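You operate a simulated robot arm through the tools that you are given. There is no shell and no other tool. Be economical: measure what you need, move in short steps, check, and stop when the job is done.

The job below is to be done with a simulated two-armed robot. You get a single attempt, and the scene is never put back.

## Task
On the top of the dark table, fold the green scarf in half, so that its two short edges meet.

The check looks at the end state, three seconds after you hand in, the way a careful person would. Anything else that was tipped, shoved, dropped, spilled or broken makes it a failure. Flat cloth is picked up by pressing the open fingertips on it (5 to 10 N) and closing them slowly along it; thin cloth reads only 2 to 8 mm in the jaws.

## Robot
Two 6-joint arms with two-finger grippers on one trunk, on a base that drives. Base frame: it is fixed to the floor where the robot stands at the start and does not move with it; the origin is under the middle of the robot, x ahead of it, y to its left, z up; the surface under the hand at the start is at about z = 780. Lengths are in mm, angles in rad, forces in N, time in s.
The left shoulder is at the start at [70, 176, 1265], the right one opposite. With the tool pointing down near the work surface each hand reaches from about 440 to 760 mm from the robot's upright axis, wherever it stands, measured 20 degrees to its own side. Places, roughly: top of the dark table [800, 300, 800]. Payload 2.45 kg a hand.
The TCP of each hand is the grasp point between the finger pads, 26 mm short of the fingertips. In the tool frame z runs along the fingers and y along their closing line. The gripper opens to 96 mm. The gripper's body begins 69 mm behind the TCP.
Orientation is told as [roll, pitch, yaw] about the base's x, y, z axes, in that order, counted from this pose: with the fingers straight down and closing along the base's y, the tool's x points along the base's -x, its y along +y and its z along -z.

## Interface
- The arms move only by the tool drive_tool. It takes "left_targets", "right_targets" or both (then of equal length, played together; a hand with none holds still); each is one flat list of numbers, 7 for each row, row after row: the shift along the tool's x, y, z in cm, then the turn, a rotation vector about the tool's x, y, z in rad, then the finger opening in cm, from 0 to 9.6. In form: [tx, ty, tz, wx, wy, wz, claw, tx, ty, tz, wx, wy, wz, claw, ...]. A call has 1 to 8 rows; each row shifts and turns the commanded pose from where the row before left it, along the tool's axes as they then stand. A row lasts 0.2 s, in which the tool goes at most 50 mm and 0.15 rad; a call with a longer step from one row to the next is refused whole, and so is a gripper value outside its range. Where a pose cannot be reached the arm comes as near as it can. A force on the tool above 40 N (or 10 N above the force at the start of the call, whichever is more), or a blocked arm, ends the call early, and 0.2 s more pass. Each finger halts on what it meets, pressing with about 27 N; the grip force reading is that of the motor and also rises with nothing between the fingers. The clock runs only during rows and for 0.2 s after the last one: add rows that do not move to give the fingers time. The reply holds the time, the measured pose of the TCP, the force on the tool along the base axes, the opening and the grip force, in the units named above and with some noise, with the torque about the TCP (base axes, N m) and any sound that the robot's microphone picked up.
- Cameras (640 x 400 px; columns grow to the right, rows downward): "scene" is now at [117.2, 5.8, 1552.9]; the picture's right is [0.10, -0.99, 0.00], its down [-0.85, -0.09, -0.52] and it looks along [0.52, 0.05, -0.85] (base axes); focal length 282 px, centre (320, 200). "left" rides on the left gripper at [82, -3, -98] in its tool frame; the picture's right is [0.04, 1.00, 0.00], its down [-0.73, 0.03, -0.68] and it looks along [-0.68, 0.03, 0.73] (tool axes); focal length 256 px, centre (320, 200). "right" rides on the right gripper at [82, 3, -98] in its tool frame; the picture's right is [-0.04, 1.00, 0.00], its down [-0.73, -0.03, -0.68] and it looks along [-0.68, -0.03, 0.73] (tool axes); focal length 256 px, centre (320, 200). There is no depth. A picture from a camera that has moved, and an enlarged one, comes with that camera's place and axes in the base frame and with its lens.
- grab_frame(camera): a new picture of that camera. It takes no simulated time.
- move_column(by): slides the trunk up (or, below 0, down) by that many mm; the arms and the scene camera ride with it, the base frame stays. It gives what a move gives, with no picture.
- base_move(legs): drives the robot by 1 to 6 legs, each [ahead, left, turn to the left] in mm, mm and rad, along the robot's own axes; the way and the turn of a leg run together, so that a leg with both is an arc; at most 1500 mm and 3.142 rad a leg. The arms and the cameras ride along, it lands a little off, and it stops where it bumps. It gives what a move gives.
- turn_head(pan, tilt): turns the head with the scene camera to pan (to the left, within 1.501 rad either way) and tilt (down, from -0.506 to 1.204), counted from straight ahead of the robot. It gives what a move gives.
- inspect(camera, box): a new picture of the part [left, top, right, bottom] of that camera's present view, enlarged. It takes no simulated time.
- job_done(): hands the job in; it is judged then, once.

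Go step by step. Nothing tells you exact positions but the pictures and the camera data: compare them with the known pose of the tool, close in by small moves and look again before you grip or let go. The budget is 120 turns and 88 pictures, counting those below and the enlarged ones. Unless the task says otherwise, let go and move clear before handing in, and close with one line.

The tools are called as a command line: name --argument value ..., lists and objects as JSON in quotes. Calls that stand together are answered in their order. drive_tool: Moves the arms, as the interface text tells. Its arguments: {"type":"object","properties":{"left_targets":{"type":"array"},"right_targets":{"type":"array"}},"required":[]} The other tools are called the same way: move_column (by) slides the trunk up or down; base_move (legs) drives the base; turn_head (pan, tilt) turns the head that bears the scene camera; grab_frame (camera) takes a picture; inspect (camera, box) takes an enlarged picture of a part of a camera's view; job_done () hands the job in.

At the start:

```text
t: 0.0
left_tcp_pos: [456.2, 264.1, 992.8]
left_tool_rot: [0.0, -0.001, 0.001]
left_ft_force: [-0.3, -0.4, -0.4]
left_ft_torque: [0.0, 0.0, -0.01]
left_gripper_width: 95.9
left_grip_force: 0.1
right_tcp_pos: [637.2, -98.8, 950.0]
right_tool_rot: [0.002, -0.001, 0.0]
right_ft_force: [0.0, -0.6, 1.1]
right_ft_torque: [-0.02, 0.01, 0.0]
right_gripper_width: 95.9
right_grip_force: 0.0
trunk travel left (down, up): [-750.0, 90.0]
robot x, y, heading: [0.9, 1.1, 0.004]
head pan, tilt: [0.101, 1.018]
```

scene: 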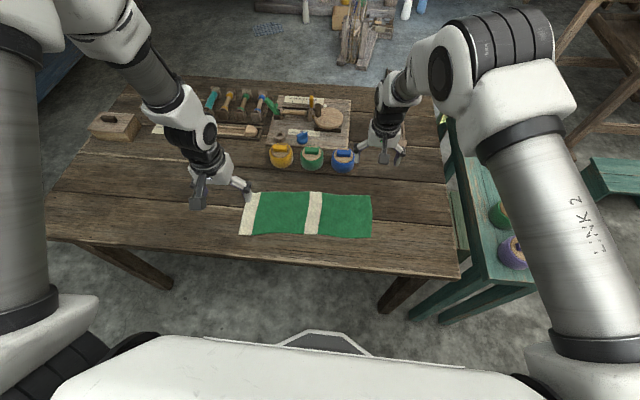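
right: 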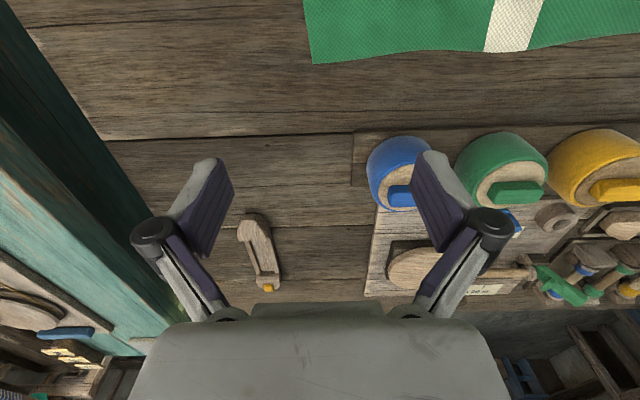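
left: 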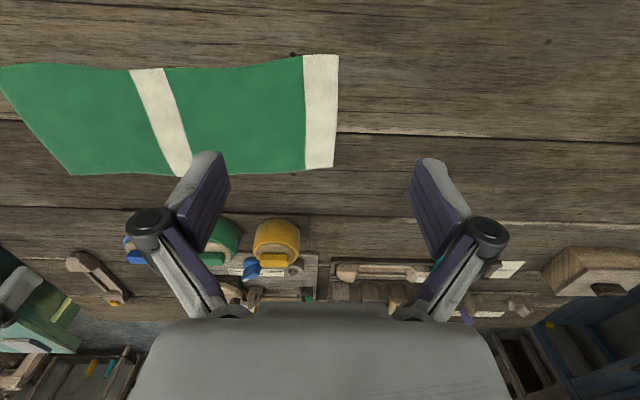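

The scarf lies with its long side along y. Its right short edge is near y≈-110 (x 476..622) and its white left edge is near y≈285. I plan to lift the right edge by both corners, left hand on the far corner and right hand on the near one, and carry it over to the left. First I'll look closer to measure it.

inspect --camera "scene" --box '[220, 160, 400, 272]'

inspect --camera "right" --box '[260, 0, 640, 238]'

```text
3.56 times, centred on (310, 216) of scene
camera zoom: at [117.2, 5.8, 1552.9], right [0.1, -0.99, 0.0], down [-0.85, -0.09, -0.52], along [0.52, 0.05, -0.85], focal length 1003 px, centre (356, 143)
```

zoom: 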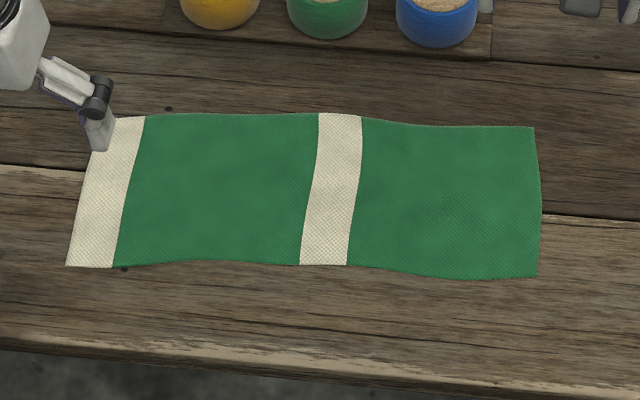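

```text
1.68 times, centred on (450, 119) of right
camera zoom: at [555.6, -95.3, 1047.6], right [0.04, 1.0, 0.0], down [0.73, -0.03, 0.68], along [0.68, -0.03, -0.73], focal length 430 px, centre (102, 336)
```

zoom: 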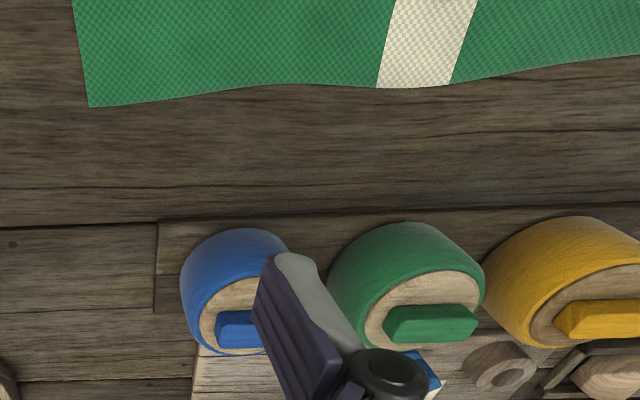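

The right edge runs from about (475,-113) to (623,-107). I'm bringing the right hand back above the near corner and the left hand forward, keeping both high.

drive_tool --right_targets '[3.65, 0, 0, 0, 0, 0, 9.6, 3.65, 0, 0, 0, 0, 0, 6, 3.65, 0, 0, 0, 0, 0, 3, 3.65, 0, 2, 0, 0, 0, 3, 0, 0, 2, 0, 0, 0, 3]' --left_targets '[-3.8, 0, 0, 0, 0, 0, 9.6, -3.8, 0, 0, 0, 0, 0, 6, -3.8, 0, 0, 0, 0, 0, 3, -3.7, 0, 0, 0, 0, 0, 3, 0, -4, 0, 0, 0, 0, 3]'

```text
t: 1.2
left_tcp_pos: [606.0, 221.7, 993.2]
left_tool_rot: [0.001, 0.0, -0.001]
left_ft_force: [0.2, -0.1, 0.3]
left_ft_torque: [0.06, -0.02, 0.0]
left_gripper_width: 30.0
left_grip_force: 0.0
right_tcp_pos: [503.4, -119.3, 906.6]
right_tool_rot: [0.001, -0.001, 0.004]
right_ft_force: [0.1, -0.5, 0.1]
right_ft_torque: [0.01, 0.02, 0.03]
right_gripper_width: 29.9
right_grip_force: 0.1
right hand out of reach, approached as far as the arm can: row 3, 4
trunk travel left (down, up): [-750.0, 90.0]
robot x, y, heading: [1.7, -1.2, 0.002]
head pan, tilt: [0.101, 1.018]
```

The right hand is too close to the body here, so I'll back the base off 90 mm.

base_move --legs '[[-90, 0, 0]]'

```text
t: 2.3
left_tcp_pos: [517.3, 222.7, 992.1]
left_tool_rot: [0.0, 0.002, 0.001]
left_ft_force: [-0.5, 0.5, -0.3]
left_ft_torque: [-0.01, 0.01, -0.03]
left_gripper_width: 29.9
left_grip_force: 0.1
right_tcp_pos: [414.5, -119.3, 907.1]
right_tool_rot: [0.001, 0.004, 0.0]
right_ft_force: [0.1, -0.1, 0.0]
right_ft_torque: [0.0, -0.01, 0.03]
right_gripper_width: 30.0
right_grip_force: 0.0
trunk travel left (down, up): [-750.0, 90.0]
robot x, y, heading: [-93.8, 0.3, 0.005]
head pan, tilt: [0.101, 1.018]
```

drive_tool --right_targets '[-3.8, 0.9, 0, 0, 0, 0, 3, -3.85, 0.9, 0, 0, 0, 0, 3, 0, 0, 0, 0, 0, 0, 3, 0, 0, 0, 0, 0, 0, 3, 0, 0, 0, 0, 0, 0, 3]' --left_targets '[-4.5, 0, 0, 0, 0, 0, 3, -4.5, 0, 0, 0, 0, 0, 3, 0, -4.5, 0, 0, 0, 0, 3, 0, -4.5, 0, 0, 0, 0, 3, 0, -4.5, 0, 0, 0, 0, 3]'

grab_frame --camera "scene"

```text
t: 3.5
left_tcp_pos: [605.8, 85.9, 993.2]
left_tool_rot: [0.0, -0.001, -0.002]
left_ft_force: [-0.8, -0.3, -1.0]
left_ft_torque: [0.04, 0.0, -0.01]
left_gripper_width: 29.9
left_grip_force: 0.1
right_tcp_pos: [492.4, -102.6, 908.6]
right_tool_rot: [0.003, 0.001, 0.001]
right_ft_force: [-0.1, -0.3, 0.0]
right_ft_torque: [0.01, 0.0, 0.03]
right_gripper_width: 30.1
right_grip_force: 0.1
trunk travel left (down, up): [-750.0, 90.0]
robot x, y, heading: [-91.5, -1.0, -0.004]
head pan, tilt: [0.101, 1.018]
```

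```text
82 pictures are left
camera scene: at [29.5, 4.4, 1552.8], right [0.1, -0.99, 0.0], down [-0.85, -0.09, -0.52], along [0.52, 0.05, -0.85], focal length 282 px, centre (320, 200)
```

scene: 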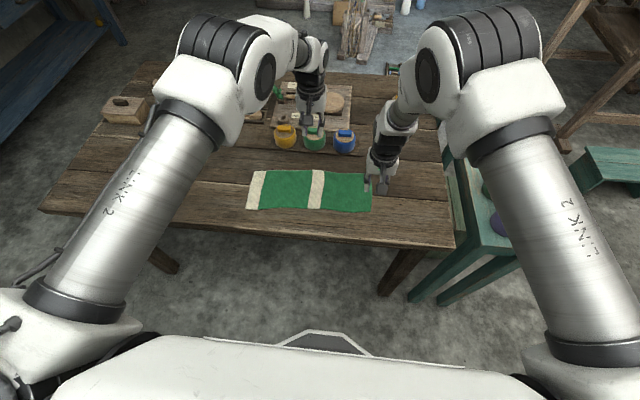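

drive_tool --left_targets '[0, -3, 0, 0, 0, 0, 3, 0, -3, 0, 0, 0, 0, 3, 0, -3, 0, 0, 0, 0, 3]'

grab_frame --camera "scene"

```text
t: 4.3
left_tcp_pos: [609.3, -4.4, 992.3]
left_tool_rot: [-0.002, -0.001, 0.001]
left_ft_force: [-0.2, -0.4, -0.2]
left_ft_torque: [0.02, 0.01, -0.05]
left_gripper_width: 30.0
left_grip_force: 0.1
right_tcp_pos: [491.8, -100.5, 908.9]
right_tool_rot: [-0.001, -0.001, -0.001]
right_ft_force: [-1.0, -1.1, -0.8]
right_ft_torque: [0.01, 0.01, -0.02]
right_gripper_width: 30.1
right_grip_force: 0.0
trunk travel left (down, up): [-750.0, 90.0]
robot x, y, heading: [-89.3, -0.9, -0.006]
head pan, tilt: [0.101, 1.018]
```

```text
81 pictures are left
camera scene: at [27.9, 5.2, 1553.0], right [0.1, -0.99, 0.0], down [-0.85, -0.09, -0.53], along [0.52, 0.05, -0.85], focal length 282 px, centre (320, 200)
```

scene: 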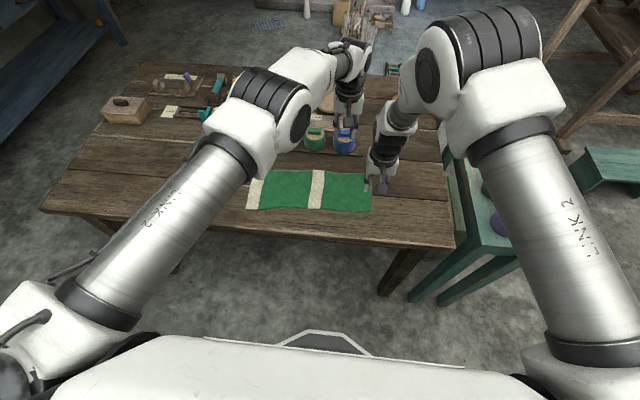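

drive_tool --left_targets '[0, -2.5, 0, 0, 0, 0, 3, 0, -2.5, 0, 0, 0, 0, 3]'

inspect --camera "scene" --box '[220, 0, 480, 210]'

```text
t: 4.9
left_tcp_pos: [609.8, -26.3, 992.2]
left_tool_rot: [-0.003, -0.001, 0.0]
left_ft_force: [0.1, 0.6, -0.7]
left_ft_torque: [-0.01, -0.03, 0.02]
left_gripper_width: 30.2
left_grip_force: 0.1
left hand out of reach, approached as far as the arm can: row 1, 2
right_tcp_pos: [491.3, -100.6, 908.1]
right_tool_rot: [0.0, 0.0, 0.0]
right_ft_force: [-0.2, 0.2, 0.0]
right_ft_torque: [-0.03, -0.03, 0.0]
right_gripper_width: 29.9
right_grip_force: 0.0
trunk travel left (down, up): [-750.0, 90.0]
robot x, y, heading: [-86.8, 2.6, 0.001]
head pan, tilt: [0.101, 1.018]
```

```text
1.90 times, centred on (350, 105) of scene
camera zoom: at [28.1, 6.0, 1552.9], right [0.1, -0.99, 0.0], down [-0.85, -0.09, -0.53], along [0.52, 0.05, -0.85], focal length 538 px, centre (263, 381)
```

zoom: 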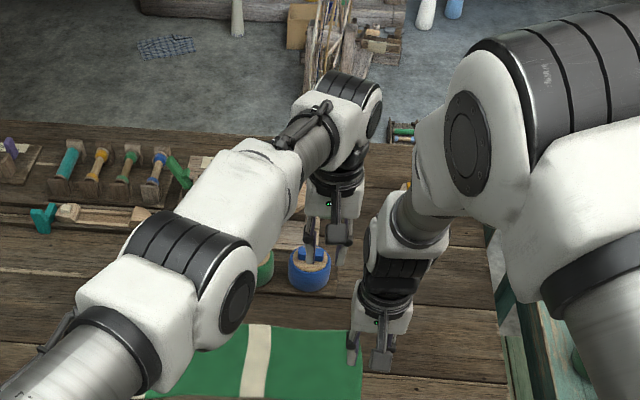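

The left hand can't cross the robot's midline. I'll turn the robot about 0.5 rad to the right, standing further left, so the two corners lie side by side for the hands. First I raise the right hand.

drive_tool --right_targets '[0, 0, -4, 0, 0, 0, 3, 0, 0, -4, 0, 0, 0, 3]' --left_targets '[0, 4, 0, 0, 0, 0, 3, 0, 4, 0, 0, 0, 0, 3]'

base_move --legs '[[0, 195, 0], [0, 0, -0.5]]'

grab_frame --camera "scene"

```text
t: 5.5
left_tcp_pos: [634.1, 44.1, 989.0]
left_tool_rot: [0.0, 0.0, -0.001]
left_ft_force: [-0.7, -0.4, 0.1]
left_ft_torque: [-0.02, 0.0, 0.0]
left_gripper_width: 30.1
left_grip_force: 0.1
left hand out of reach, approached as far as the arm can: row 1, 2
right_tcp_pos: [490.0, -97.9, 992.2]
right_tool_rot: [-0.002, -0.002, -0.001]
right_ft_force: [0.5, -0.5, 0.3]
right_ft_torque: [-0.01, -0.01, 0.01]
right_gripper_width: 30.2
right_grip_force: 0.0
trunk travel left (down, up): [-750.0, 90.0]
robot x, y, heading: [-90.5, 2.1, 0.0]
head pan, tilt: [0.101, 1.018]
```

```text
t: 8.5
left_tcp_pos: [566.6, -114.5, 990.0]
left_tool_rot: [0.002, 0.002, -0.502]
left_ft_force: [-0.8, 0.3, 0.5]
left_ft_torque: [-0.03, 0.01, -0.01]
left_gripper_width: 30.0
left_grip_force: 0.0
right_tcp_pos: [371.8, -170.0, 992.1]
right_tool_rot: [0.0, 0.001, -0.501]
right_ft_force: [0.8, 0.0, -0.2]
right_ft_torque: [-0.03, -0.04, -0.01]
right_gripper_width: 29.7
right_grip_force: 0.0
trunk travel left (down, up): [-750.0, 90.0]
robot x, y, heading: [-86.3, 192.6, -0.499]
head pan, tilt: [0.101, 1.018]
```

```text
79 pictures are left
camera scene: at [17.4, 142.5, 1552.9], right [-0.39, -0.92, 0.0], down [-0.78, 0.33, -0.52], along [0.48, -0.2, -0.85], focal length 282 px, centre (320, 200)
```

scene: 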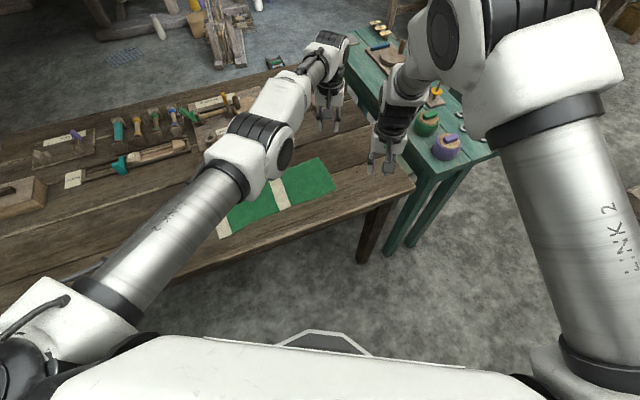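

base_move --legs '[[80, 30, 0]]'

```text
t: 9.6
left_tcp_pos: [651.4, -125.1, 989.5]
left_tool_rot: [-0.001, -0.001, -0.5]
left_ft_force: [-0.1, 0.8, 0.7]
left_ft_torque: [0.0, 0.0, -0.02]
left_gripper_width: 30.2
left_grip_force: 0.0
right_tcp_pos: [454.3, -181.5, 992.3]
right_tool_rot: [0.001, 0.001, -0.5]
right_ft_force: [0.5, -0.1, 0.8]
right_ft_torque: [0.04, 0.0, 0.04]
right_gripper_width: 30.1
right_grip_force: 0.0
trunk travel left (down, up): [-750.0, 90.0]
robot x, y, heading: [-4.4, 180.7, -0.499]
head pan, tilt: [0.101, 1.018]
```

drive_tool --right_targets '[0, 0, 0, 0, 0, -0.125, 3, 0, 0, 0, 0, 0, -0.125, 3, 0, 0, 0, 0, 0, -0.125, 3, 0, 0, 0, 0, 0, -0.125, 3, -1.8, 4, 0, 0, 0, 0, 3, -1.9, 4, 0, 0, 0, 0, 3, 0, 0, 0, 0, 0, 0, 3]' --left_targets '[0, 0, 0, 0, 0, -0.125, 3, 0, 0, 0, 0, 0, -0.125, 3, 0, 0, 0, 0, 0, -0.125, 3, 0, 0, 0, 0, 0, -0.125, 3, 2.2, 1.5, 0, 0, 0, 0, 3, 2.2, 1.5, 0, 0, 0, 0, 3, 0, 0, 0, 0, 0, 0, 3]'

grab_frame --camera "scene"

```text
t: 11.2
left_tcp_pos: [646.7, -128.4, 988.1]
left_tool_rot: [0.0, 0.0, -0.001]
left_ft_force: [-0.7, 0.0, 0.2]
left_ft_torque: [0.0, 0.02, -0.02]
left_gripper_width: 30.0
left_grip_force: 0.1
left hand out of reach, approached as far as the arm can: row 5, 6
right_tcp_pos: [499.2, -162.1, 988.0]
right_tool_rot: [0.001, 0.0, 0.001]
right_ft_force: [0.0, 0.9, 0.3]
right_ft_torque: [-0.01, 0.01, 0.01]
right_gripper_width: 29.9
right_grip_force: 0.0
right hand out of reach, approached as far as the arm can: row 5, 6
trunk travel left (down, up): [-750.0, 90.0]
robot x, y, heading: [-8.3, 177.3, -0.502]
head pan, tilt: [0.101, 1.018]
```

```text
78 pictures are left
camera scene: at [99.8, 130.6, 1553.0], right [-0.39, -0.92, 0.0], down [-0.78, 0.33, -0.53], along [0.48, -0.2, -0.85], focal length 282 px, centre (320, 200)
```

scene: 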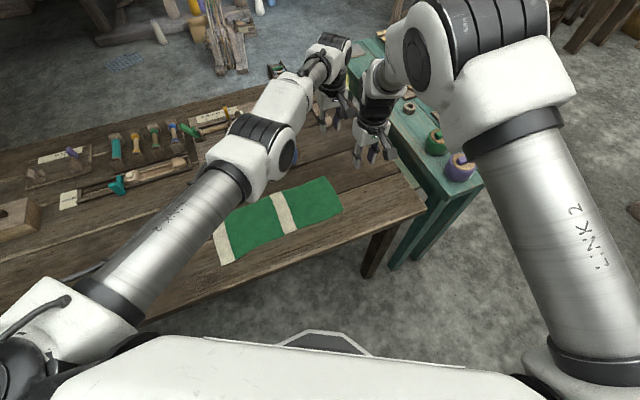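

The arms seem to stop when the wrists get within about 145 mm of each other. I'll lean the two hands apart by 0.25 rad (bodies outward along x) and then try to close in.

drive_tool --right_targets '[0, 0, 0, 0, -0.125, 0, 3, 0, 0, 0, 0, -0.125, 0, 3, 0, 0, 0, 0, 0, 0, 3]' --left_targets '[0, 0, 0, 0, 0.125, 0, 3, 0, 0, 0, 0, 0.125, 0, 3, 0, 0, 0, 0, 0, 0, 3]'

```text
t: 12.0
left_tcp_pos: [625.3, -102.8, 991.1]
left_tool_rot: [0.004, 0.254, -0.001]
left_ft_force: [-0.4, -0.4, 0.0]
left_ft_torque: [-0.03, -0.02, -0.01]
left_gripper_width: 30.0
left_grip_force: 0.1
left hand out of reach, approached as far as the arm can: row 1, 2
right_tcp_pos: [499.4, -170.7, 984.3]
right_tool_rot: [0.015, -0.246, -0.015]
right_ft_force: [-0.9, 0.8, -0.1]
right_ft_torque: [-0.01, -0.01, 0.01]
right_gripper_width: 29.9
right_grip_force: 0.1
right hand out of reach, approached as far as the arm can: row 2
trunk travel left (down, up): [-750.0, 90.0]
robot x, y, heading: [-2.9, 179.7, -0.501]
head pan, tilt: [0.101, 1.018]
```

inspect --camera "scene" --box '[200, 0, 480, 220]'

grab_frame --camera "right"

```text
1.82 times, centred on (340, 110) of scene
camera zoom: at [101.5, 129.3, 1552.8], right [-0.39, -0.92, 0.0], down [-0.78, 0.33, -0.52], along [0.48, -0.2, -0.85], focal length 513 px, centre (284, 364)
```

zoom: 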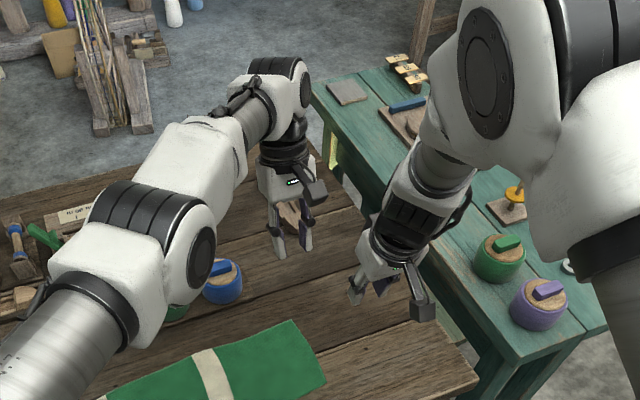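

```text
76 pictures are left
camera right: at [395.8, -167.7, 1059.5], right [0.05, 1.0, 0.02], down [0.55, -0.05, 0.84], along [0.84, -0.03, -0.55], focal length 256 px, centre (320, 200)
```

right: 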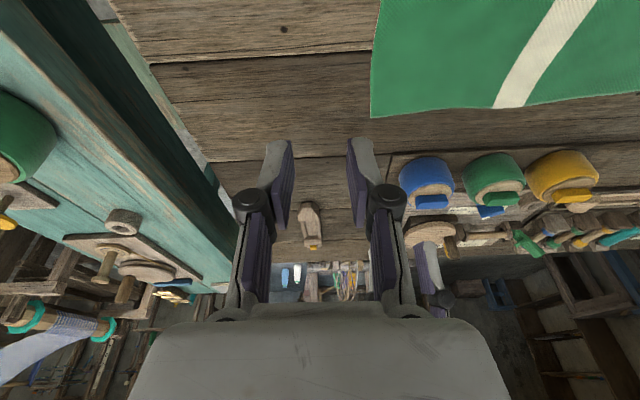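

The left forearm and right wrist conflict when both hands are level with the edge. New plan: the left hand grips the far corner first and leads by about 90 mm, which leaves room for the right hand at the near corner. I'm straightening the tools, parking the right hand back and setting the left above the far corner.

drive_tool --right_targets '[0, 0, 0, 0, 0.125, 0, 3, 0, 0, 0, 0, 0.125, 0, 3, 1.5, -3.5, 0, 0, 0, 0, 3, 1.5, -3.5, 0, 0, 0, 0, 3, 0, 0, 0, 0, 0, 0, 3]' --left_targets '[0, 0, 0, 0, -0.125, 0, 3, 0, 0, 0, 0, -0.125, 0, 3, 0, 0, 0, 0, 0, 0, 3, 0, 0, 0, 0, 0, 0, 3, 0, 0, 0, 0, 0, 0, 3]'

```text
t: 13.2
left_tcp_pos: [650.0, -126.5, 987.5]
left_tool_rot: [0.002, 0.005, 0.0]
left_ft_force: [0.3, 0.4, -0.1]
left_ft_torque: [0.0, 0.0, 0.01]
left_gripper_width: 29.8
left_grip_force: 0.2
left hand out of reach, approached as far as the arm can: row 1, 2
right_tcp_pos: [468.9, -236.7, 987.3]
right_tool_rot: [-0.001, 0.002, 0.001]
right_ft_force: [-0.6, -0.2, 0.1]
right_ft_torque: [-0.01, 0.01, -0.04]
right_gripper_width: 29.9
right_grip_force: 0.1
trunk travel left (down, up): [-750.0, 90.0]
robot x, y, heading: [-5.2, 177.2, -0.498]
head pan, tilt: [0.101, 1.018]
```

drive_tool --left_targets '[2.1, 1.7, 0, 0, 0, 0, 3, 2.2, 1.8, 0, 0, 0, 0, 3, 0, 0, 4, 0, 0, 0, 3, 0, 0, 4, 0, 0, 0, 3, 0, 0, 3, 0, 0, 0, 3, 0, 0, 0, 0, 0, 0, 3]'

grab_frame --camera "left"

```text
t: 14.6
left_tcp_pos: [642.2, -111.5, 884.2]
left_tool_rot: [-0.001, 0.002, -0.001]
left_ft_force: [-0.5, 0.1, -0.3]
left_ft_torque: [-0.01, 0.02, 0.02]
left_gripper_width: 30.0
left_grip_force: 0.0
left hand out of reach, approached as far as the arm can: row 1, 2, 3, 4, 5
right_tcp_pos: [468.1, -238.9, 987.5]
right_tool_rot: [0.0, 0.0, 0.0]
right_ft_force: [-1.1, 0.0, 1.0]
right_ft_torque: [-0.02, -0.03, 0.02]
right_gripper_width: 30.1
right_grip_force: 0.1
trunk travel left (down, up): [-750.0, 90.0]
robot x, y, heading: [-4.4, 178.9, -0.497]
head pan, tilt: [0.101, 1.018]
```

```text
75 pictures are left
camera left: at [560.0, -113.6, 982.2], right [-0.04, 1.0, 0.0], down [0.73, 0.03, 0.68], along [0.68, 0.03, -0.73], focal length 256 px, centre (320, 200)
```

left: 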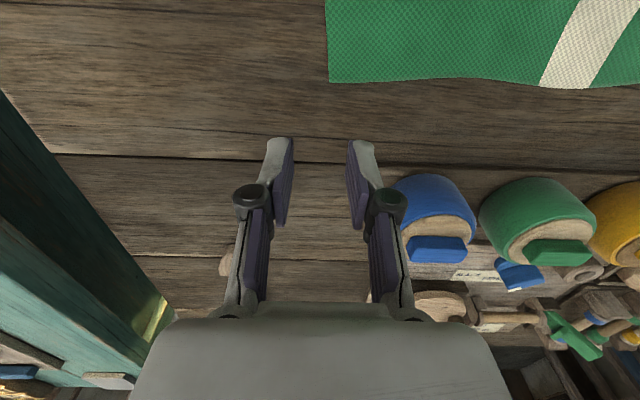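

The right hand isn't the cause, so the tool yaw may be. I'll turn the left hand back in line with the robot and retry the approach.

drive_tool --left_targets '[0, 0, 0, 0, 0, 0.125, 3, 0, 0, 0, 0, 0, 0.125, 3, 0, 0, 0, 0, 0, 0.125, 3, 0, 0, 0, 0, 0, 0.125, 3, 2.04, 3.46, 0, 0, 0, 0, 3, 0, 0, 0, 0, 0, 0, 3]'

```text
t: 16.0
left_tcp_pos: [639.1, -70.5, 880.1]
left_tool_rot: [0.0, 0.0, -0.501]
left_ft_force: [0.3, 0.1, 0.4]
left_ft_torque: [-0.02, -0.02, -0.01]
left_gripper_width: 30.0
left_grip_force: 0.1
right_tcp_pos: [466.7, -237.2, 985.9]
right_tool_rot: [0.0, 0.0, 0.001]
right_ft_force: [0.5, -1.0, 0.7]
right_ft_torque: [0.02, -0.03, 0.01]
right_gripper_width: 30.1
right_grip_force: 0.1
trunk travel left (down, up): [-750.0, 90.0]
robot x, y, heading: [-5.0, 186.7, -0.5]
head pan, tilt: [0.101, 1.018]
```

drive_tool --left_targets '[1.83, -3.33, 0, 0, 0, 0, 3, 0, 0, 0, 0, 0, 0, 3]'

```text
t: 16.6
left_tcp_pos: [609.9, -88.4, 881.4]
left_tool_rot: [0.0, 0.003, -0.499]
left_ft_force: [0.1, 0.3, 0.4]
left_ft_torque: [0.01, 0.02, 0.02]
left_gripper_width: 30.1
left_grip_force: 0.1
right_tcp_pos: [469.5, -238.2, 987.6]
right_tool_rot: [0.001, -0.001, 0.001]
right_ft_force: [0.7, 0.1, -0.3]
right_ft_torque: [0.02, 0.02, -0.01]
right_gripper_width: 30.0
right_grip_force: 0.0
trunk travel left (down, up): [-750.0, 90.0]
robot x, y, heading: [-7.2, 179.9, -0.496]
head pan, tilt: [0.101, 1.018]
```

Yaw relative to the robot was the limit. I'll go back to facing straight, where the tools naturally close along y, with the robot shifted so the far corner is at its midline. Later driving left with the left hand holding will make the stagger.

drive_tool --left_targets '[0, 0, -4, 0, 0, 0, 3, 0, 0, -4, 0, 0, 0, 3, 0, 0, -3, 0, 0, 0, 3]' --right_targets '[0, 0, 0, 0, 0, 0.125, 3, 0, 0, 0, 0, 0, 0.125, 3, 0, 0, 0, 0, 0, 0.125, 3]'

base_move --legs '[[-90, 0, 0], [0, 0, 0.5], [0, -305, 0]]'

```text
t: 17.4
left_tcp_pos: [601.6, -88.2, 991.8]
left_tool_rot: [0.001, -0.001, -0.5]
left_ft_force: [0.2, 0.0, 1.5]
left_ft_torque: [0.03, -0.05, -0.01]
left_gripper_width: 30.1
left_grip_force: 0.1
right_tcp_pos: [469.5, -236.6, 986.6]
right_tool_rot: [0.0, 0.0, -0.377]
right_ft_force: [-0.3, 0.1, 0.1]
right_ft_torque: [-0.03, -0.02, -0.04]
right_gripper_width: 30.0
right_grip_force: 0.0
trunk travel left (down, up): [-750.0, 90.0]
robot x, y, heading: [-3.7, 183.4, -0.502]
head pan, tilt: [0.101, 1.018]
```

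```text
t: 21.6
left_tcp_pos: [577.9, -12.7, 990.9]
left_tool_rot: [-0.003, 0.002, 0.01]
left_ft_force: [1.0, 0.3, -0.2]
left_ft_torque: [-0.02, 0.03, -0.02]
left_gripper_width: 29.7
left_grip_force: 0.2
right_tcp_pos: [534.3, -207.8, 987.9]
right_tool_rot: [0.001, 0.0, 0.134]
right_ft_force: [-0.6, 0.7, -0.6]
right_ft_torque: [-0.03, 0.01, -0.02]
right_gripper_width: 29.8
right_grip_force: 0.0
trunk travel left (down, up): [-750.0, 90.0]
robot x, y, heading: [-84.5, -77.0, 0.008]
head pan, tilt: [0.101, 1.018]
```

drive_tool --left_targets '[-1.5, -4, 0, 0, 0, 0, 3, -1.5, -4, 0, 0, 0, 0, 3, 0, 0, 4, 0, 0, 0, 3, 0, 0, 4, 0, 0, 0, 3, 0, 0, 3, 0, 0, 0, 3, 0, 0, 0, 0, 0, 0, 3]' --right_targets '[3, -2, 0, 0, 0, 0.13, 3, 2, -2, 0, 0, 0, 0, 3, 0, 0, 0, 0, 0, 0, 3, 0, 0, 0, 0, 0, 0, 3, 0, 0, 0, 0, 0, 0, 3, 0, 0, 0, 0, 0, 0, 3]'

grab_frame --camera "left"

```text
t: 22.9
left_tcp_pos: [601.0, -76.6, 882.9]
left_tool_rot: [0.001, 0.002, 0.008]
left_ft_force: [0.0, 0.5, 0.4]
left_ft_torque: [0.0, 0.0, -0.02]
left_gripper_width: 29.8
left_grip_force: 0.1
left hand out of reach, approached as far as the arm can: row 2, 4, 5
right_tcp_pos: [489.2, -252.4, 988.9]
right_tool_rot: [0.002, -0.001, 0.004]
right_ft_force: [-0.7, 0.5, 0.4]
right_ft_torque: [-0.02, -0.04, -0.02]
right_gripper_width: 30.0
right_grip_force: 0.0
trunk travel left (down, up): [-750.0, 90.0]
robot x, y, heading: [-83.8, -76.3, 0.011]
head pan, tilt: [0.101, 1.018]
```

```text
74 pictures are left
camera left: at [519.6, -79.0, 981.5], right [-0.05, 1.0, 0.0], down [0.73, 0.04, 0.68], along [0.68, 0.03, -0.73], focal length 256 px, centre (320, 200)
```

left: 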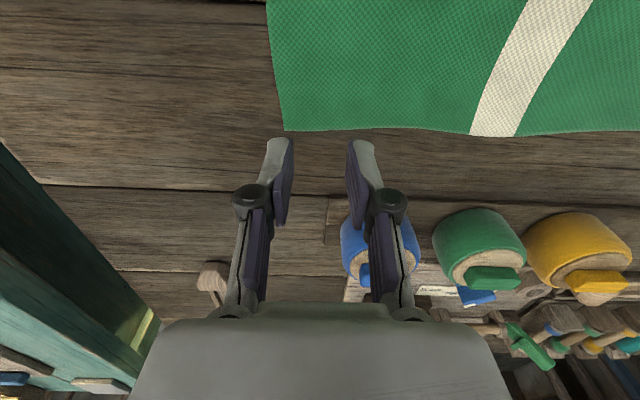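

base_move --legs '[[0, -40, 0]]'

```text
t: 23.8
left_tcp_pos: [602.2, -111.4, 883.4]
left_tool_rot: [-0.002, 0.003, 0.012]
left_ft_force: [-0.3, 0.0, 0.4]
left_ft_torque: [-0.03, -0.02, 0.03]
left_gripper_width: 30.0
left_grip_force: 0.0
right_tcp_pos: [490.5, -288.6, 989.9]
right_tool_rot: [-0.004, -0.001, 0.005]
right_ft_force: [-0.8, -0.6, 0.6]
right_ft_torque: [-0.07, 0.02, 0.02]
right_gripper_width: 30.0
right_grip_force: 0.0
trunk travel left (down, up): [-750.0, 90.0]
robot x, y, heading: [-83.5, -110.6, 0.013]
head pan, tilt: [0.101, 1.018]
```

drive_tool --left_targets '[-0.9, 1.7, 0, 0, 0, 0, 3, 0, 0, 3.4, 0, 0, 0, 3, 0, 0, 2.4, 0, 0, 0, 3, 0, 0, 0, 0, 0, 0, 3]'

inspect --camera "left" --box '[180, 60, 460, 235]'

```text
t: 24.8
left_tcp_pos: [594.3, -83.5, 833.7]
left_tool_rot: [0.0, 0.002, 0.01]
left_ft_force: [0.6, 0.2, -0.2]
left_ft_torque: [0.01, 0.0, -0.02]
left_gripper_width: 29.7
left_grip_force: 0.1
left hand out of reach, approached as far as the arm can: row 2, 3
right_tcp_pos: [489.9, -291.6, 989.3]
right_tool_rot: [-0.003, 0.001, 0.007]
right_ft_force: [0.4, 0.4, 0.3]
right_ft_torque: [-0.02, 0.07, -0.02]
right_gripper_width: 30.1
right_grip_force: 0.1
trunk travel left (down, up): [-750.0, 90.0]
robot x, y, heading: [-84.3, -111.8, 0.008]
head pan, tilt: [0.101, 1.018]
```

```text
2.29 times, centred on (320, 148) of left
camera zoom: at [513.8, -87.7, 931.8], right [-0.05, 1.0, 0.0], down [0.73, 0.04, 0.68], along [0.68, 0.03, -0.74], focal length 585 px, centre (320, 320)
```

zoom: 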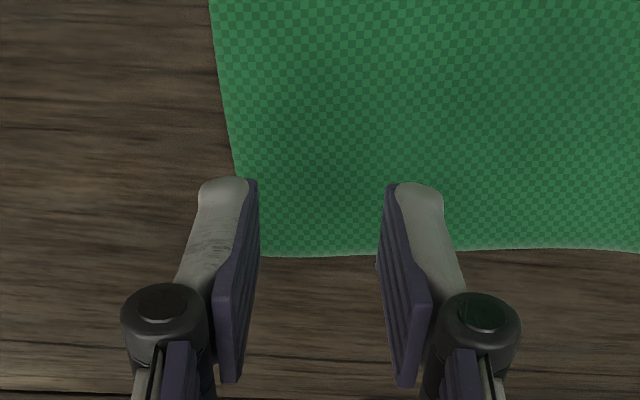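

drive_tool --left_targets '[0, 0, -3, 0, 0, 0, 3, 0, 0, 0, 0, 0, 0, 3]'

base_move --legs '[[45, 0, -0.01]]'

```text
t: 25.4
left_tcp_pos: [603.1, -86.2, 860.5]
left_tool_rot: [0.0, 0.003, 0.012]
left_ft_force: [0.1, 0.1, -0.9]
left_ft_torque: [-0.02, 0.0, 0.01]
left_gripper_width: 30.0
left_grip_force: 0.0
left hand out of reach, approached as far as the arm can: row 1
right_tcp_pos: [491.1, -290.6, 989.3]
right_tool_rot: [0.0, 0.002, 0.006]
right_ft_force: [-0.1, -0.1, 0.9]
right_ft_torque: [0.01, 0.0, 0.0]
right_gripper_width: 29.9
right_grip_force: 0.0
trunk travel left (down, up): [-750.0, 90.0]
robot x, y, heading: [-86.8, -111.1, 0.005]
head pan, tilt: [0.101, 1.018]
```

```text
t: 26.3
left_tcp_pos: [646.0, -94.3, 863.8]
left_tool_rot: [-0.001, -0.001, 0.001]
left_ft_force: [-1.1, -0.4, 0.2]
left_ft_torque: [0.02, -0.04, 0.0]
left_gripper_width: 30.1
left_grip_force: 0.1
right_tcp_pos: [529.0, -296.2, 992.6]
right_tool_rot: [0.001, -0.002, -0.004]
right_ft_force: [-0.3, 0.5, 0.5]
right_ft_torque: [-0.02, -0.07, 0.0]
right_gripper_width: 29.9
right_grip_force: 0.0
trunk travel left (down, up): [-750.0, 90.0]
robot x, y, heading: [-37.7, -114.8, 0.001]
head pan, tilt: [0.101, 1.018]
```

drive_tool --left_targets '[3.5, 0, 0, 0, 0, 0, 3, 0, 0, 2.4, 0, 0, 0, 3, 0, 0, 2.4, 0, 0, 0, 3, 0, 0, 0, 0, 0, 0, 3]'

inspect --camera "left" --box '[180, 60, 460, 235]'

```text
t: 27.3
left_tcp_pos: [630.3, -88.9, 811.4]
left_tool_rot: [0.002, 0.003, 0.001]
left_ft_force: [0.0, 0.2, -0.3]
left_ft_torque: [-0.03, -0.02, -0.02]
left_gripper_width: 30.1
left_grip_force: 0.0
left hand out of reach, approached as far as the arm can: row 1, 2, 3
right_tcp_pos: [531.8, -298.8, 991.0]
right_tool_rot: [-0.001, -0.001, -0.006]
right_ft_force: [-0.3, 0.4, 0.1]
right_ft_torque: [0.02, -0.04, -0.03]
right_gripper_width: 29.9
right_grip_force: 0.0
trunk travel left (down, up): [-750.0, 90.0]
robot x, y, heading: [-35.6, -111.1, 0.003]
head pan, tilt: [0.101, 1.018]
```

```text
2.29 times, centred on (320, 148) of left
camera zoom: at [549.6, -92.1, 910.5], right [-0.04, 1.0, 0.0], down [0.73, 0.03, 0.68], along [0.68, 0.03, -0.74], focal length 585 px, centre (320, 320)
```

zoom: 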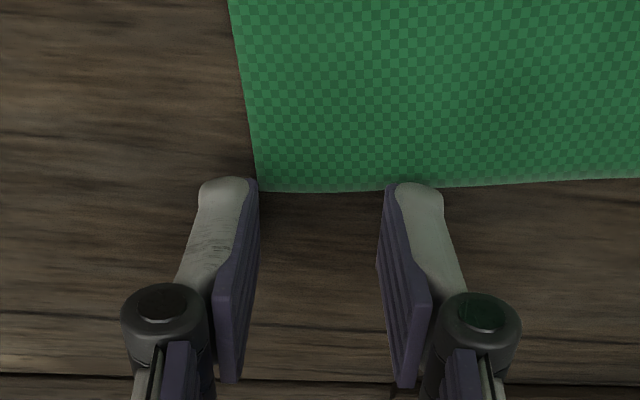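

Fitting the limits shows each hand has an inward pan limit: the left needs to be at least 25 mm left of the midline and the right at least 80 mm right of it. With the staggered pick that fits. I'm repositioning the base slightly back and right.

drive_tool --left_targets '[0, 0, -4, 0, 0, 0, 3, 0, 0, 0, 0, 0, 0, 3]'

base_move --legs '[[-43, -18, 0]]'

```text
t: 27.9
left_tcp_pos: [643.0, -93.9, 846.4]
left_tool_rot: [0.0, 0.004, 0.0]
left_ft_force: [-1.2, 0.9, -0.2]
left_ft_torque: [0.01, -0.01, 0.01]
left_gripper_width: 29.7
left_grip_force: 0.1
left hand out of reach, approached as far as the arm can: row 1
right_tcp_pos: [531.8, -297.1, 990.8]
right_tool_rot: [-0.001, 0.0, -0.005]
right_ft_force: [-0.7, 0.3, 0.5]
right_ft_torque: [-0.05, -0.01, 0.02]
right_gripper_width: 29.7
right_grip_force: 0.0
trunk travel left (down, up): [-750.0, 90.0]
robot x, y, heading: [-34.6, -113.7, -0.002]
head pan, tilt: [0.101, 1.018]
```

```text
t: 28.8
left_tcp_pos: [602.8, -110.9, 842.6]
left_tool_rot: [0.0, 0.007, 0.003]
left_ft_force: [0.9, 0.9, -0.6]
left_ft_torque: [-0.02, 0.03, 0.01]
left_gripper_width: 30.0
left_grip_force: 0.0
right_tcp_pos: [493.1, -314.7, 986.6]
right_tool_rot: [-0.002, 0.003, -0.003]
right_ft_force: [0.5, -0.4, 0.1]
right_ft_torque: [-0.02, 0.0, 0.02]
right_gripper_width: 29.9
right_grip_force: 0.1
trunk travel left (down, up): [-750.0, 90.0]
robot x, y, heading: [-82.6, -131.2, 0.002]
head pan, tilt: [0.101, 1.018]
```

drive_tool --left_targets '[-0.8, 1.7, 0, 0, 0, 0, 3, 0, 0, 2.8, 0, 0, 0, 3, 0, 0, 0, 0, 0, 0, 3]'

inspect --camera "left" --box '[180, 60, 460, 235]'

```text
t: 29.6
left_tcp_pos: [599.7, -84.7, 823.5]
left_tool_rot: [0.002, 0.003, 0.002]
left_ft_force: [-0.3, 0.2, 0.8]
left_ft_torque: [0.02, -0.03, -0.02]
left_gripper_width: 30.0
left_grip_force: 0.1
left hand out of reach, approached as far as the arm can: row 2
right_tcp_pos: [489.8, -315.4, 991.2]
right_tool_rot: [0.0, -0.003, -0.004]
right_ft_force: [0.0, 0.1, -1.1]
right_ft_torque: [-0.03, -0.03, -0.03]
right_gripper_width: 30.4
right_grip_force: 0.0
trunk travel left (down, up): [-750.0, 90.0]
robot x, y, heading: [-81.1, -129.1, -0.002]
head pan, tilt: [0.101, 1.018]
```

```text
2.29 times, centred on (320, 148) of left
camera zoom: at [519.0, -88.3, 922.2], right [-0.04, 1.0, 0.0], down [0.74, 0.03, 0.68], along [0.68, 0.03, -0.74], focal length 585 px, centre (320, 320)
```

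zoom: 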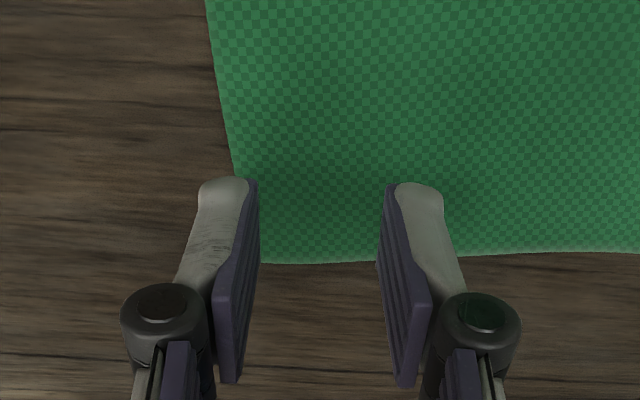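

drive_tool --left_targets '[0, 0, -4, 0, 0, 0, 3, 0, 0, 0, 0, 0, 0, 3]'

base_move --legs '[[27, -16, 0]]'

```text
t: 30.2
left_tcp_pos: [612.1, -89.6, 859.3]
left_tool_rot: [0.003, 0.006, 0.004]
left_ft_force: [-0.3, -1.2, -0.8]
left_ft_torque: [0.01, 0.0, -0.01]
left_gripper_width: 29.9
left_grip_force: 0.1
left hand out of reach, approached as far as the arm can: row 1
right_tcp_pos: [490.1, -314.0, 990.5]
right_tool_rot: [0.0, 0.001, -0.004]
right_ft_force: [0.1, -0.4, -0.4]
right_ft_torque: [-0.02, 0.01, -0.04]
right_gripper_width: 29.8
right_grip_force: 0.1
trunk travel left (down, up): [-750.0, 90.0]
robot x, y, heading: [-83.0, -127.7, 0.004]
head pan, tilt: [0.101, 1.018]
```

```text
t: 31.1
left_tcp_pos: [635.1, -104.4, 862.4]
left_tool_rot: [0.0, 0.001, 0.002]
left_ft_force: [-0.6, 0.6, 0.4]
left_ft_torque: [0.01, -0.08, 0.01]
left_gripper_width: 30.1
left_grip_force: 0.0
right_tcp_pos: [513.9, -328.3, 992.4]
right_tool_rot: [-0.003, -0.002, -0.005]
right_ft_force: [-1.7, -0.6, 0.0]
right_ft_torque: [-0.04, -0.05, 0.03]
right_gripper_width: 30.0
right_grip_force: 0.1
trunk travel left (down, up): [-750.0, 90.0]
robot x, y, heading: [-54.0, -148.8, 0.007]
head pan, tilt: [0.101, 1.018]
```

drive_tool --left_targets '[2.4, 1.0, 0, 0, 0, 0, 3, 0, 0, 2.4, 0, 0, 0, 3, 0, 0, 2.4, 0, 0, 0, 3, 0, 0, 0, 0, 0, 0, 3]'

inspect --camera "left" --box '[180, 60, 460, 235]'

```text
t: 32.1
left_tcp_pos: [627.6, -87.8, 810.0]
left_tool_rot: [0.001, 0.005, 0.003]
left_ft_force: [0.1, 0.4, 0.4]
left_ft_torque: [-0.03, -0.04, 0.0]
left_gripper_width: 29.6
left_grip_force: 0.0
left hand out of reach, approached as far as the arm can: row 1, 2, 3
right_tcp_pos: [516.7, -330.6, 990.3]
right_tool_rot: [0.0, -0.003, -0.003]
right_ft_force: [0.3, 0.0, -0.1]
right_ft_torque: [0.04, 0.05, 0.01]
right_gripper_width: 30.1
right_grip_force: 0.0
trunk travel left (down, up): [-750.0, 90.0]
robot x, y, heading: [-57.1, -146.0, 0.004]
head pan, tilt: [0.101, 1.018]
```

```text
2.29 times, centred on (320, 148) of left
camera zoom: at [546.3, -91.5, 910.6], right [-0.04, 1.0, 0.0], down [0.74, 0.03, 0.68], along [0.67, 0.03, -0.74], focal length 585 px, centre (320, 320)
```

zoom: 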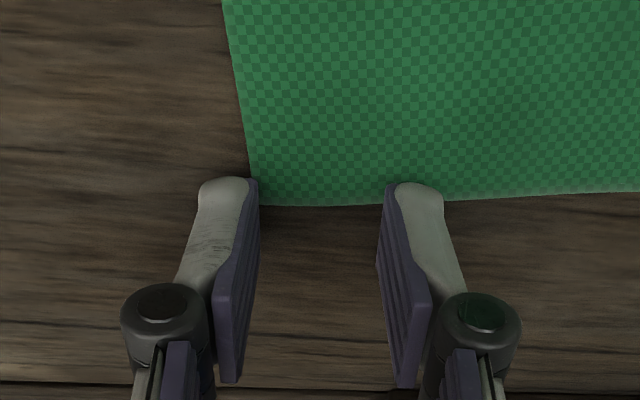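

drive_tool --left_targets '[0, 0, -3, 0, 0, 0, 3, 0, 3, 0, 0, 0, 0, 3, 0, 3, 0, 0, 0, 0, 3, 0, 0, 0, 0, 0, 0, 3]' --right_targets '[0, -3, 0, 0, 0, 0, 3, 0, -3, 0, 0, 0, 0, 3, 0, 0, 0, 0, 0, 0, 3, 0, 0, 0, 0, 0, 0, 3]'

```text
t: 33.1
left_tcp_pos: [648.0, -37.1, 833.5]
left_tool_rot: [0.003, 0.008, 0.001]
left_ft_force: [-0.8, 0.5, -0.5]
left_ft_torque: [0.0, 0.0, -0.04]
left_gripper_width: 30.0
left_grip_force: 0.0
left hand out of reach, approached as far as the arm can: row 1, 2, 3
right_tcp_pos: [515.7, -391.2, 989.5]
right_tool_rot: [-0.002, -0.001, -0.003]
right_ft_force: [-0.3, -0.8, 0.5]
right_ft_torque: [0.03, -0.01, -0.03]
right_gripper_width: 30.0
right_grip_force: 0.1
trunk travel left (down, up): [-750.0, 90.0]
robot x, y, heading: [-52.3, -144.9, 0.0]
head pan, tilt: [0.101, 1.018]
```

grab_frame --camera "scene"

```text
69 pictures are left
camera scene: at [61.3, -142.4, 1552.9], right [0.1, -0.99, 0.0], down [-0.85, -0.09, -0.53], along [0.52, 0.05, -0.85], focal length 282 px, centre (320, 200)
```

scene: 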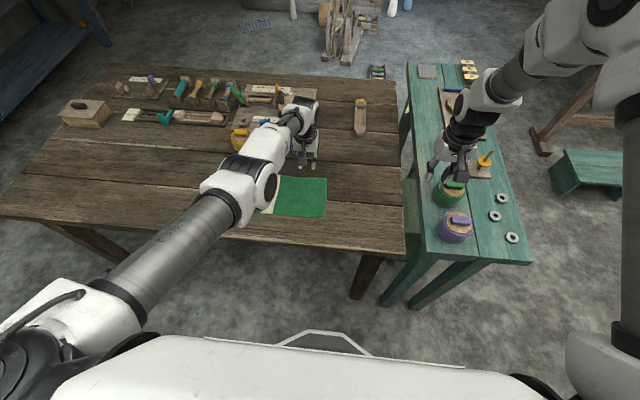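

The left arm looks almost straight and stuck near full stretch. I'll pull it up and back to a bent-elbow posture and check that it follows.

drive_tool --left_targets '[0, 2, -4.5, 0, 0, 0, 3, 0, 2, -4.5, 0, 0, 0, 3, 0, 2, -4.5, 0, 0, 0, 3, 4, 2, 0, 0, 0, 0, 3, 4, 2, 0, 0, 0, 0, 3, 4, 2, 0, 0, 0, 0, 3, 0, 0, 0, 0, 0, 0, 3]' --right_targets '[0, 3, 0, 0, 0, 0, 3, 0, 3, 0, 0, 0, 0, 3, 0, 3, 0, 0, 0, 0, 3, 0, 0, 0, 0, 0, 0, 3, 0, 0, 0, 0, 0, 0, 3, 0, 0, 0, 0, 0, 0, 3, 0, 0, 0, 0, 0, 0, 3]'

grab_frame --camera "scene"

```text
t: 34.7
left_tcp_pos: [689.0, 28.1, 954.6]
left_tool_rot: [0.002, 0.005, 0.001]
left_ft_force: [-0.3, -0.3, -0.6]
left_ft_torque: [-0.04, 0.0, 0.01]
left_gripper_width: 30.1
left_grip_force: 0.1
left hand out of reach, approached as far as the arm can: row 1, 2, 3, 4, 5, 6
right_tcp_pos: [518.2, -300.7, 988.0]
right_tool_rot: [0.001, 0.002, -0.002]
right_ft_force: [0.0, 0.1, -0.7]
right_ft_torque: [0.02, 0.01, 0.01]
right_gripper_width: 29.9
right_grip_force: 0.1
trunk travel left (down, up): [-750.0, 90.0]
robot x, y, heading: [-53.8, -146.3, -0.003]
head pan, tilt: [0.101, 1.018]
```

```text
68 pictures are left
camera scene: at [61.8, -141.0, 1552.9], right [0.1, -0.99, 0.0], down [-0.85, -0.09, -0.52], along [0.52, 0.05, -0.85], focal length 282 px, centre (320, 200)
```

scene: 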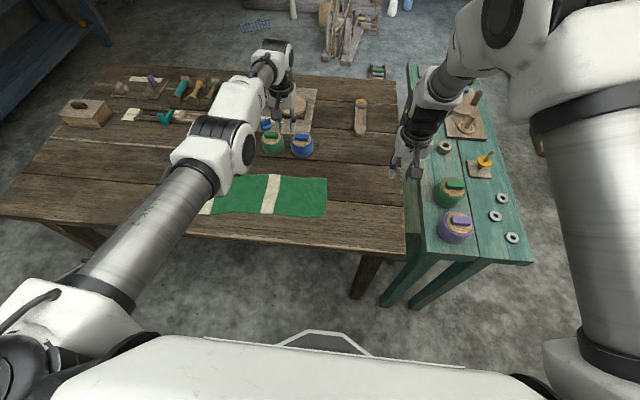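

drive_tool --left_targets '[4, 3, 0, 0, 0, 0, 3, 4, 3, 0, 0, 0, 0, 3, 4, 3, 0, 0, 0, 0, 3, 4, 3, 0, 0, 0, 0, 3, 4, 0, 0, 0, 0, 0, 3, 0, 0, 0, 0, 0, 0, 3]'

```text
t: 36.1
left_tcp_pos: [690.8, 92.6, 939.9]
left_tool_rot: [0.001, 0.006, 0.001]
left_ft_force: [-0.8, -0.5, 0.6]
left_ft_torque: [0.04, -0.02, -0.01]
left_gripper_width: 30.0
left_grip_force: 0.0
left hand out of reach, approached as far as the arm can: row 1, 2, 3, 4, 5
right_tcp_pos: [518.6, -301.8, 989.0]
right_tool_rot: [0.001, 0.0, -0.005]
right_ft_force: [-0.5, -0.8, 1.0]
right_ft_torque: [0.02, 0.02, -0.05]
right_gripper_width: 30.1
right_grip_force: 0.1
trunk travel left (down, up): [-750.0, 90.0]
robot x, y, heading: [-56.6, -145.7, -0.001]
head pan, tilt: [0.101, 1.018]
```

inspect --camera "scene" --box '[0, 0, 400, 400]'

```text
1.00 times, centred on (200, 200) of scene (not enlarged: the box is as wide or as high as the picture)
camera zoom: at [61.6, -140.3, 1552.9], right [0.1, -0.99, 0.0], down [-0.85, -0.09, -0.52], along [0.52, 0.05, -0.85], focal length 282 px, centre (440, 200)
```

zoom: 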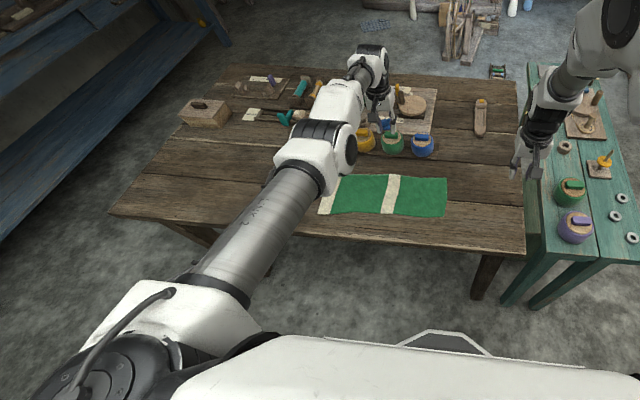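

The left arm has slipped through straight into an elbow-low posture. I'll back the robot away for clearance, then raise, stretch and lower the arm to flip the elbow back up.

base_move --legs '[[-200, 0, 0]]'

drive_tool --left_targets '[-2, 0, -4.5, 0, 0, 0, 3, -2, 0, -4.5, 0, 0, 0, 3, -2, 0, -4.5, 0, 0, 0, 3, -2, 0, -4.5, 0, 0, 0, 3, 0, 0, 0, 0, 0, 0, 3]'

```text
t: 37.6
left_tcp_pos: [498.6, 93.0, 938.7]
left_tool_rot: [0.002, 0.009, 0.003]
left_ft_force: [0.8, 0.9, -0.2]
left_ft_torque: [0.0, 0.0, 0.02]
left_gripper_width: 30.0
left_grip_force: 0.1
right_tcp_pos: [326.4, -299.6, 986.8]
right_tool_rot: [0.0, 0.001, 0.0]
right_ft_force: [-0.5, -0.1, -0.3]
right_ft_torque: [0.02, 0.03, 0.02]
right_gripper_width: 30.1
right_grip_force: 0.0
trunk travel left (down, up): [-750.0, 90.0]
robot x, y, heading: [-248.8, -146.2, -0.002]
head pan, tilt: [0.101, 1.018]
```

```text
t: 38.8
left_tcp_pos: [506.4, 95.8, 1119.5]
left_tool_rot: [0.002, 0.009, 0.003]
left_ft_force: [-0.6, 0.3, -0.4]
left_ft_torque: [0.03, 0.02, 0.01]
left_gripper_width: 30.0
left_grip_force: 0.1
left hand out of reach, approached as far as the arm can: row 1, 2, 3, 4
right_tcp_pos: [326.0, -300.2, 987.8]
right_tool_rot: [0.001, 0.0, 0.0]
right_ft_force: [0.0, 0.4, 0.2]
right_ft_torque: [0.01, 0.02, 0.02]
right_gripper_width: 30.1
right_grip_force: 0.1
trunk travel left (down, up): [-750.0, 90.0]
robot x, y, heading: [-247.4, -148.5, 0.001]
head pan, tilt: [0.101, 1.018]
```

drive_tool --left_targets '[-1, 0, 3, 0, 0, 0, 3, 0, 0, 4.5, 0, 0, 0, 3, 1, 0, 4.5, 0, 0, 0, 3, 3, 0, 3, 0, 0, 0, 3, 4, 0, 0, 0, 0, 0, 3, 4, 0, 0, 0, 0, 0, 3, 0, 0, 0, 0, 0, 0, 3]'

```text
t: 40.4
left_tcp_pos: [387.5, 94.0, 969.9]
left_tool_rot: [0.001, 0.007, 0.004]
left_ft_force: [-0.1, -0.1, 0.0]
left_ft_torque: [-0.01, 0.03, -0.01]
left_gripper_width: 29.9
left_grip_force: 0.1
left hand out of reach, approached as far as the arm can: row 1
right_tcp_pos: [325.7, -299.9, 987.7]
right_tool_rot: [0.001, -0.001, -0.002]
right_ft_force: [0.2, 0.3, 0.3]
right_ft_torque: [0.01, 0.03, -0.02]
right_gripper_width: 30.1
right_grip_force: 0.1
trunk travel left (down, up): [-750.0, 90.0]
robot x, y, heading: [-248.1, -140.2, 0.003]
head pan, tilt: [0.101, 1.018]
```

The arm follows again. The real limit is full stretch, so I'll raise the hands and lower the trunk by 150 mm to gain horizontal reach.

drive_tool --left_targets '[0, 0, -4, 0, 0, 0, 3, 0, 0, -4, 0, 0, 0, 3, 0, 0, -4, 0, 0, 0, 3, 0, 0, -3, 0, 0, 0, 3, 0, 0, 0, 0, 0, 0, 3]' --right_targets '[0, 0, -4, 0, 0, 0, 3, 0, 0, -4, 0, 0, 0, 3, 0, 0, -4, 0, 0, 0, 3, 0, 0, -3, 0, 0, 0, 3, 0, 0, 0, 0, 0, 0, 3]'

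move_column --by -150

base_move --legs '[[180, 10, 0]]'

grab_frame --camera "scene"

```text
t: 41.6
left_tcp_pos: [386.6, 94.7, 1118.3]
left_tool_rot: [0.001, 0.01, 0.002]
left_ft_force: [0.5, 1.1, -0.6]
left_ft_torque: [0.01, 0.0, 0.02]
left_gripper_width: 29.9
left_grip_force: 0.0
right_tcp_pos: [328.5, -300.5, 1138.1]
right_tool_rot: [-0.001, -0.001, -0.002]
right_ft_force: [-0.1, -0.8, 0.1]
right_ft_torque: [0.01, 0.01, 0.01]
right_gripper_width: 30.0
right_grip_force: 0.0
trunk travel left (down, up): [-750.0, 90.0]
robot x, y, heading: [-246.6, -149.1, -0.0]
head pan, tilt: [0.101, 1.018]
```

```text
t: 43.4
left_tcp_pos: [387.5, 94.3, 968.0]
left_tool_rot: [0.002, 0.006, 0.004]
left_ft_force: [0.5, -0.6, -0.7]
left_ft_torque: [-0.01, 0.0, 0.0]
left_gripper_width: 30.0
left_grip_force: 0.2
right_tcp_pos: [328.6, -298.4, 988.2]
right_tool_rot: [-0.001, 0.002, -0.001]
right_ft_force: [0.5, -0.9, -0.1]
right_ft_torque: [0.0, 0.01, 0.02]
right_gripper_width: 29.9
right_grip_force: 0.1
trunk travel left (down, up): [-600.0, 240.0]
robot x, y, heading: [-247.3, -148.5, 0.009]
head pan, tilt: [0.101, 1.018]
```

```text
t: 44.9
left_tcp_pos: [571.5, 103.6, 966.7]
left_tool_rot: [0.001, 0.008, 0.0]
left_ft_force: [0.9, 0.5, 0.2]
left_ft_torque: [0.03, 0.02, 0.0]
left_gripper_width: 29.8
left_grip_force: 0.0
right_tcp_pos: [510.5, -290.7, 987.9]
right_tool_rot: [-0.001, -0.001, -0.003]
right_ft_force: [-0.5, -0.5, -0.9]
right_ft_torque: [0.0, 0.01, -0.01]
right_gripper_width: 30.1
right_grip_force: 0.2
trunk travel left (down, up): [-600.0, 240.0]
robot x, y, heading: [-64.0, -137.5, -0.001]
head pan, tilt: [0.101, 1.018]
```

```text
66 pictures are left
camera scene: at [52.0, -130.9, 1403.0], right [0.1, -0.99, 0.0], down [-0.85, -0.09, -0.53], along [0.52, 0.05, -0.85], focal length 282 px, centre (320, 200)
```

scene: 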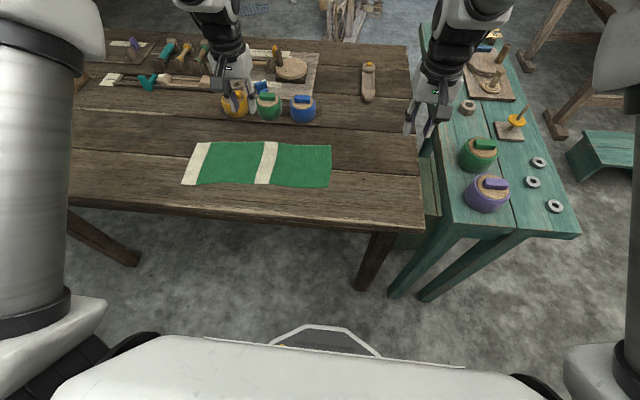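

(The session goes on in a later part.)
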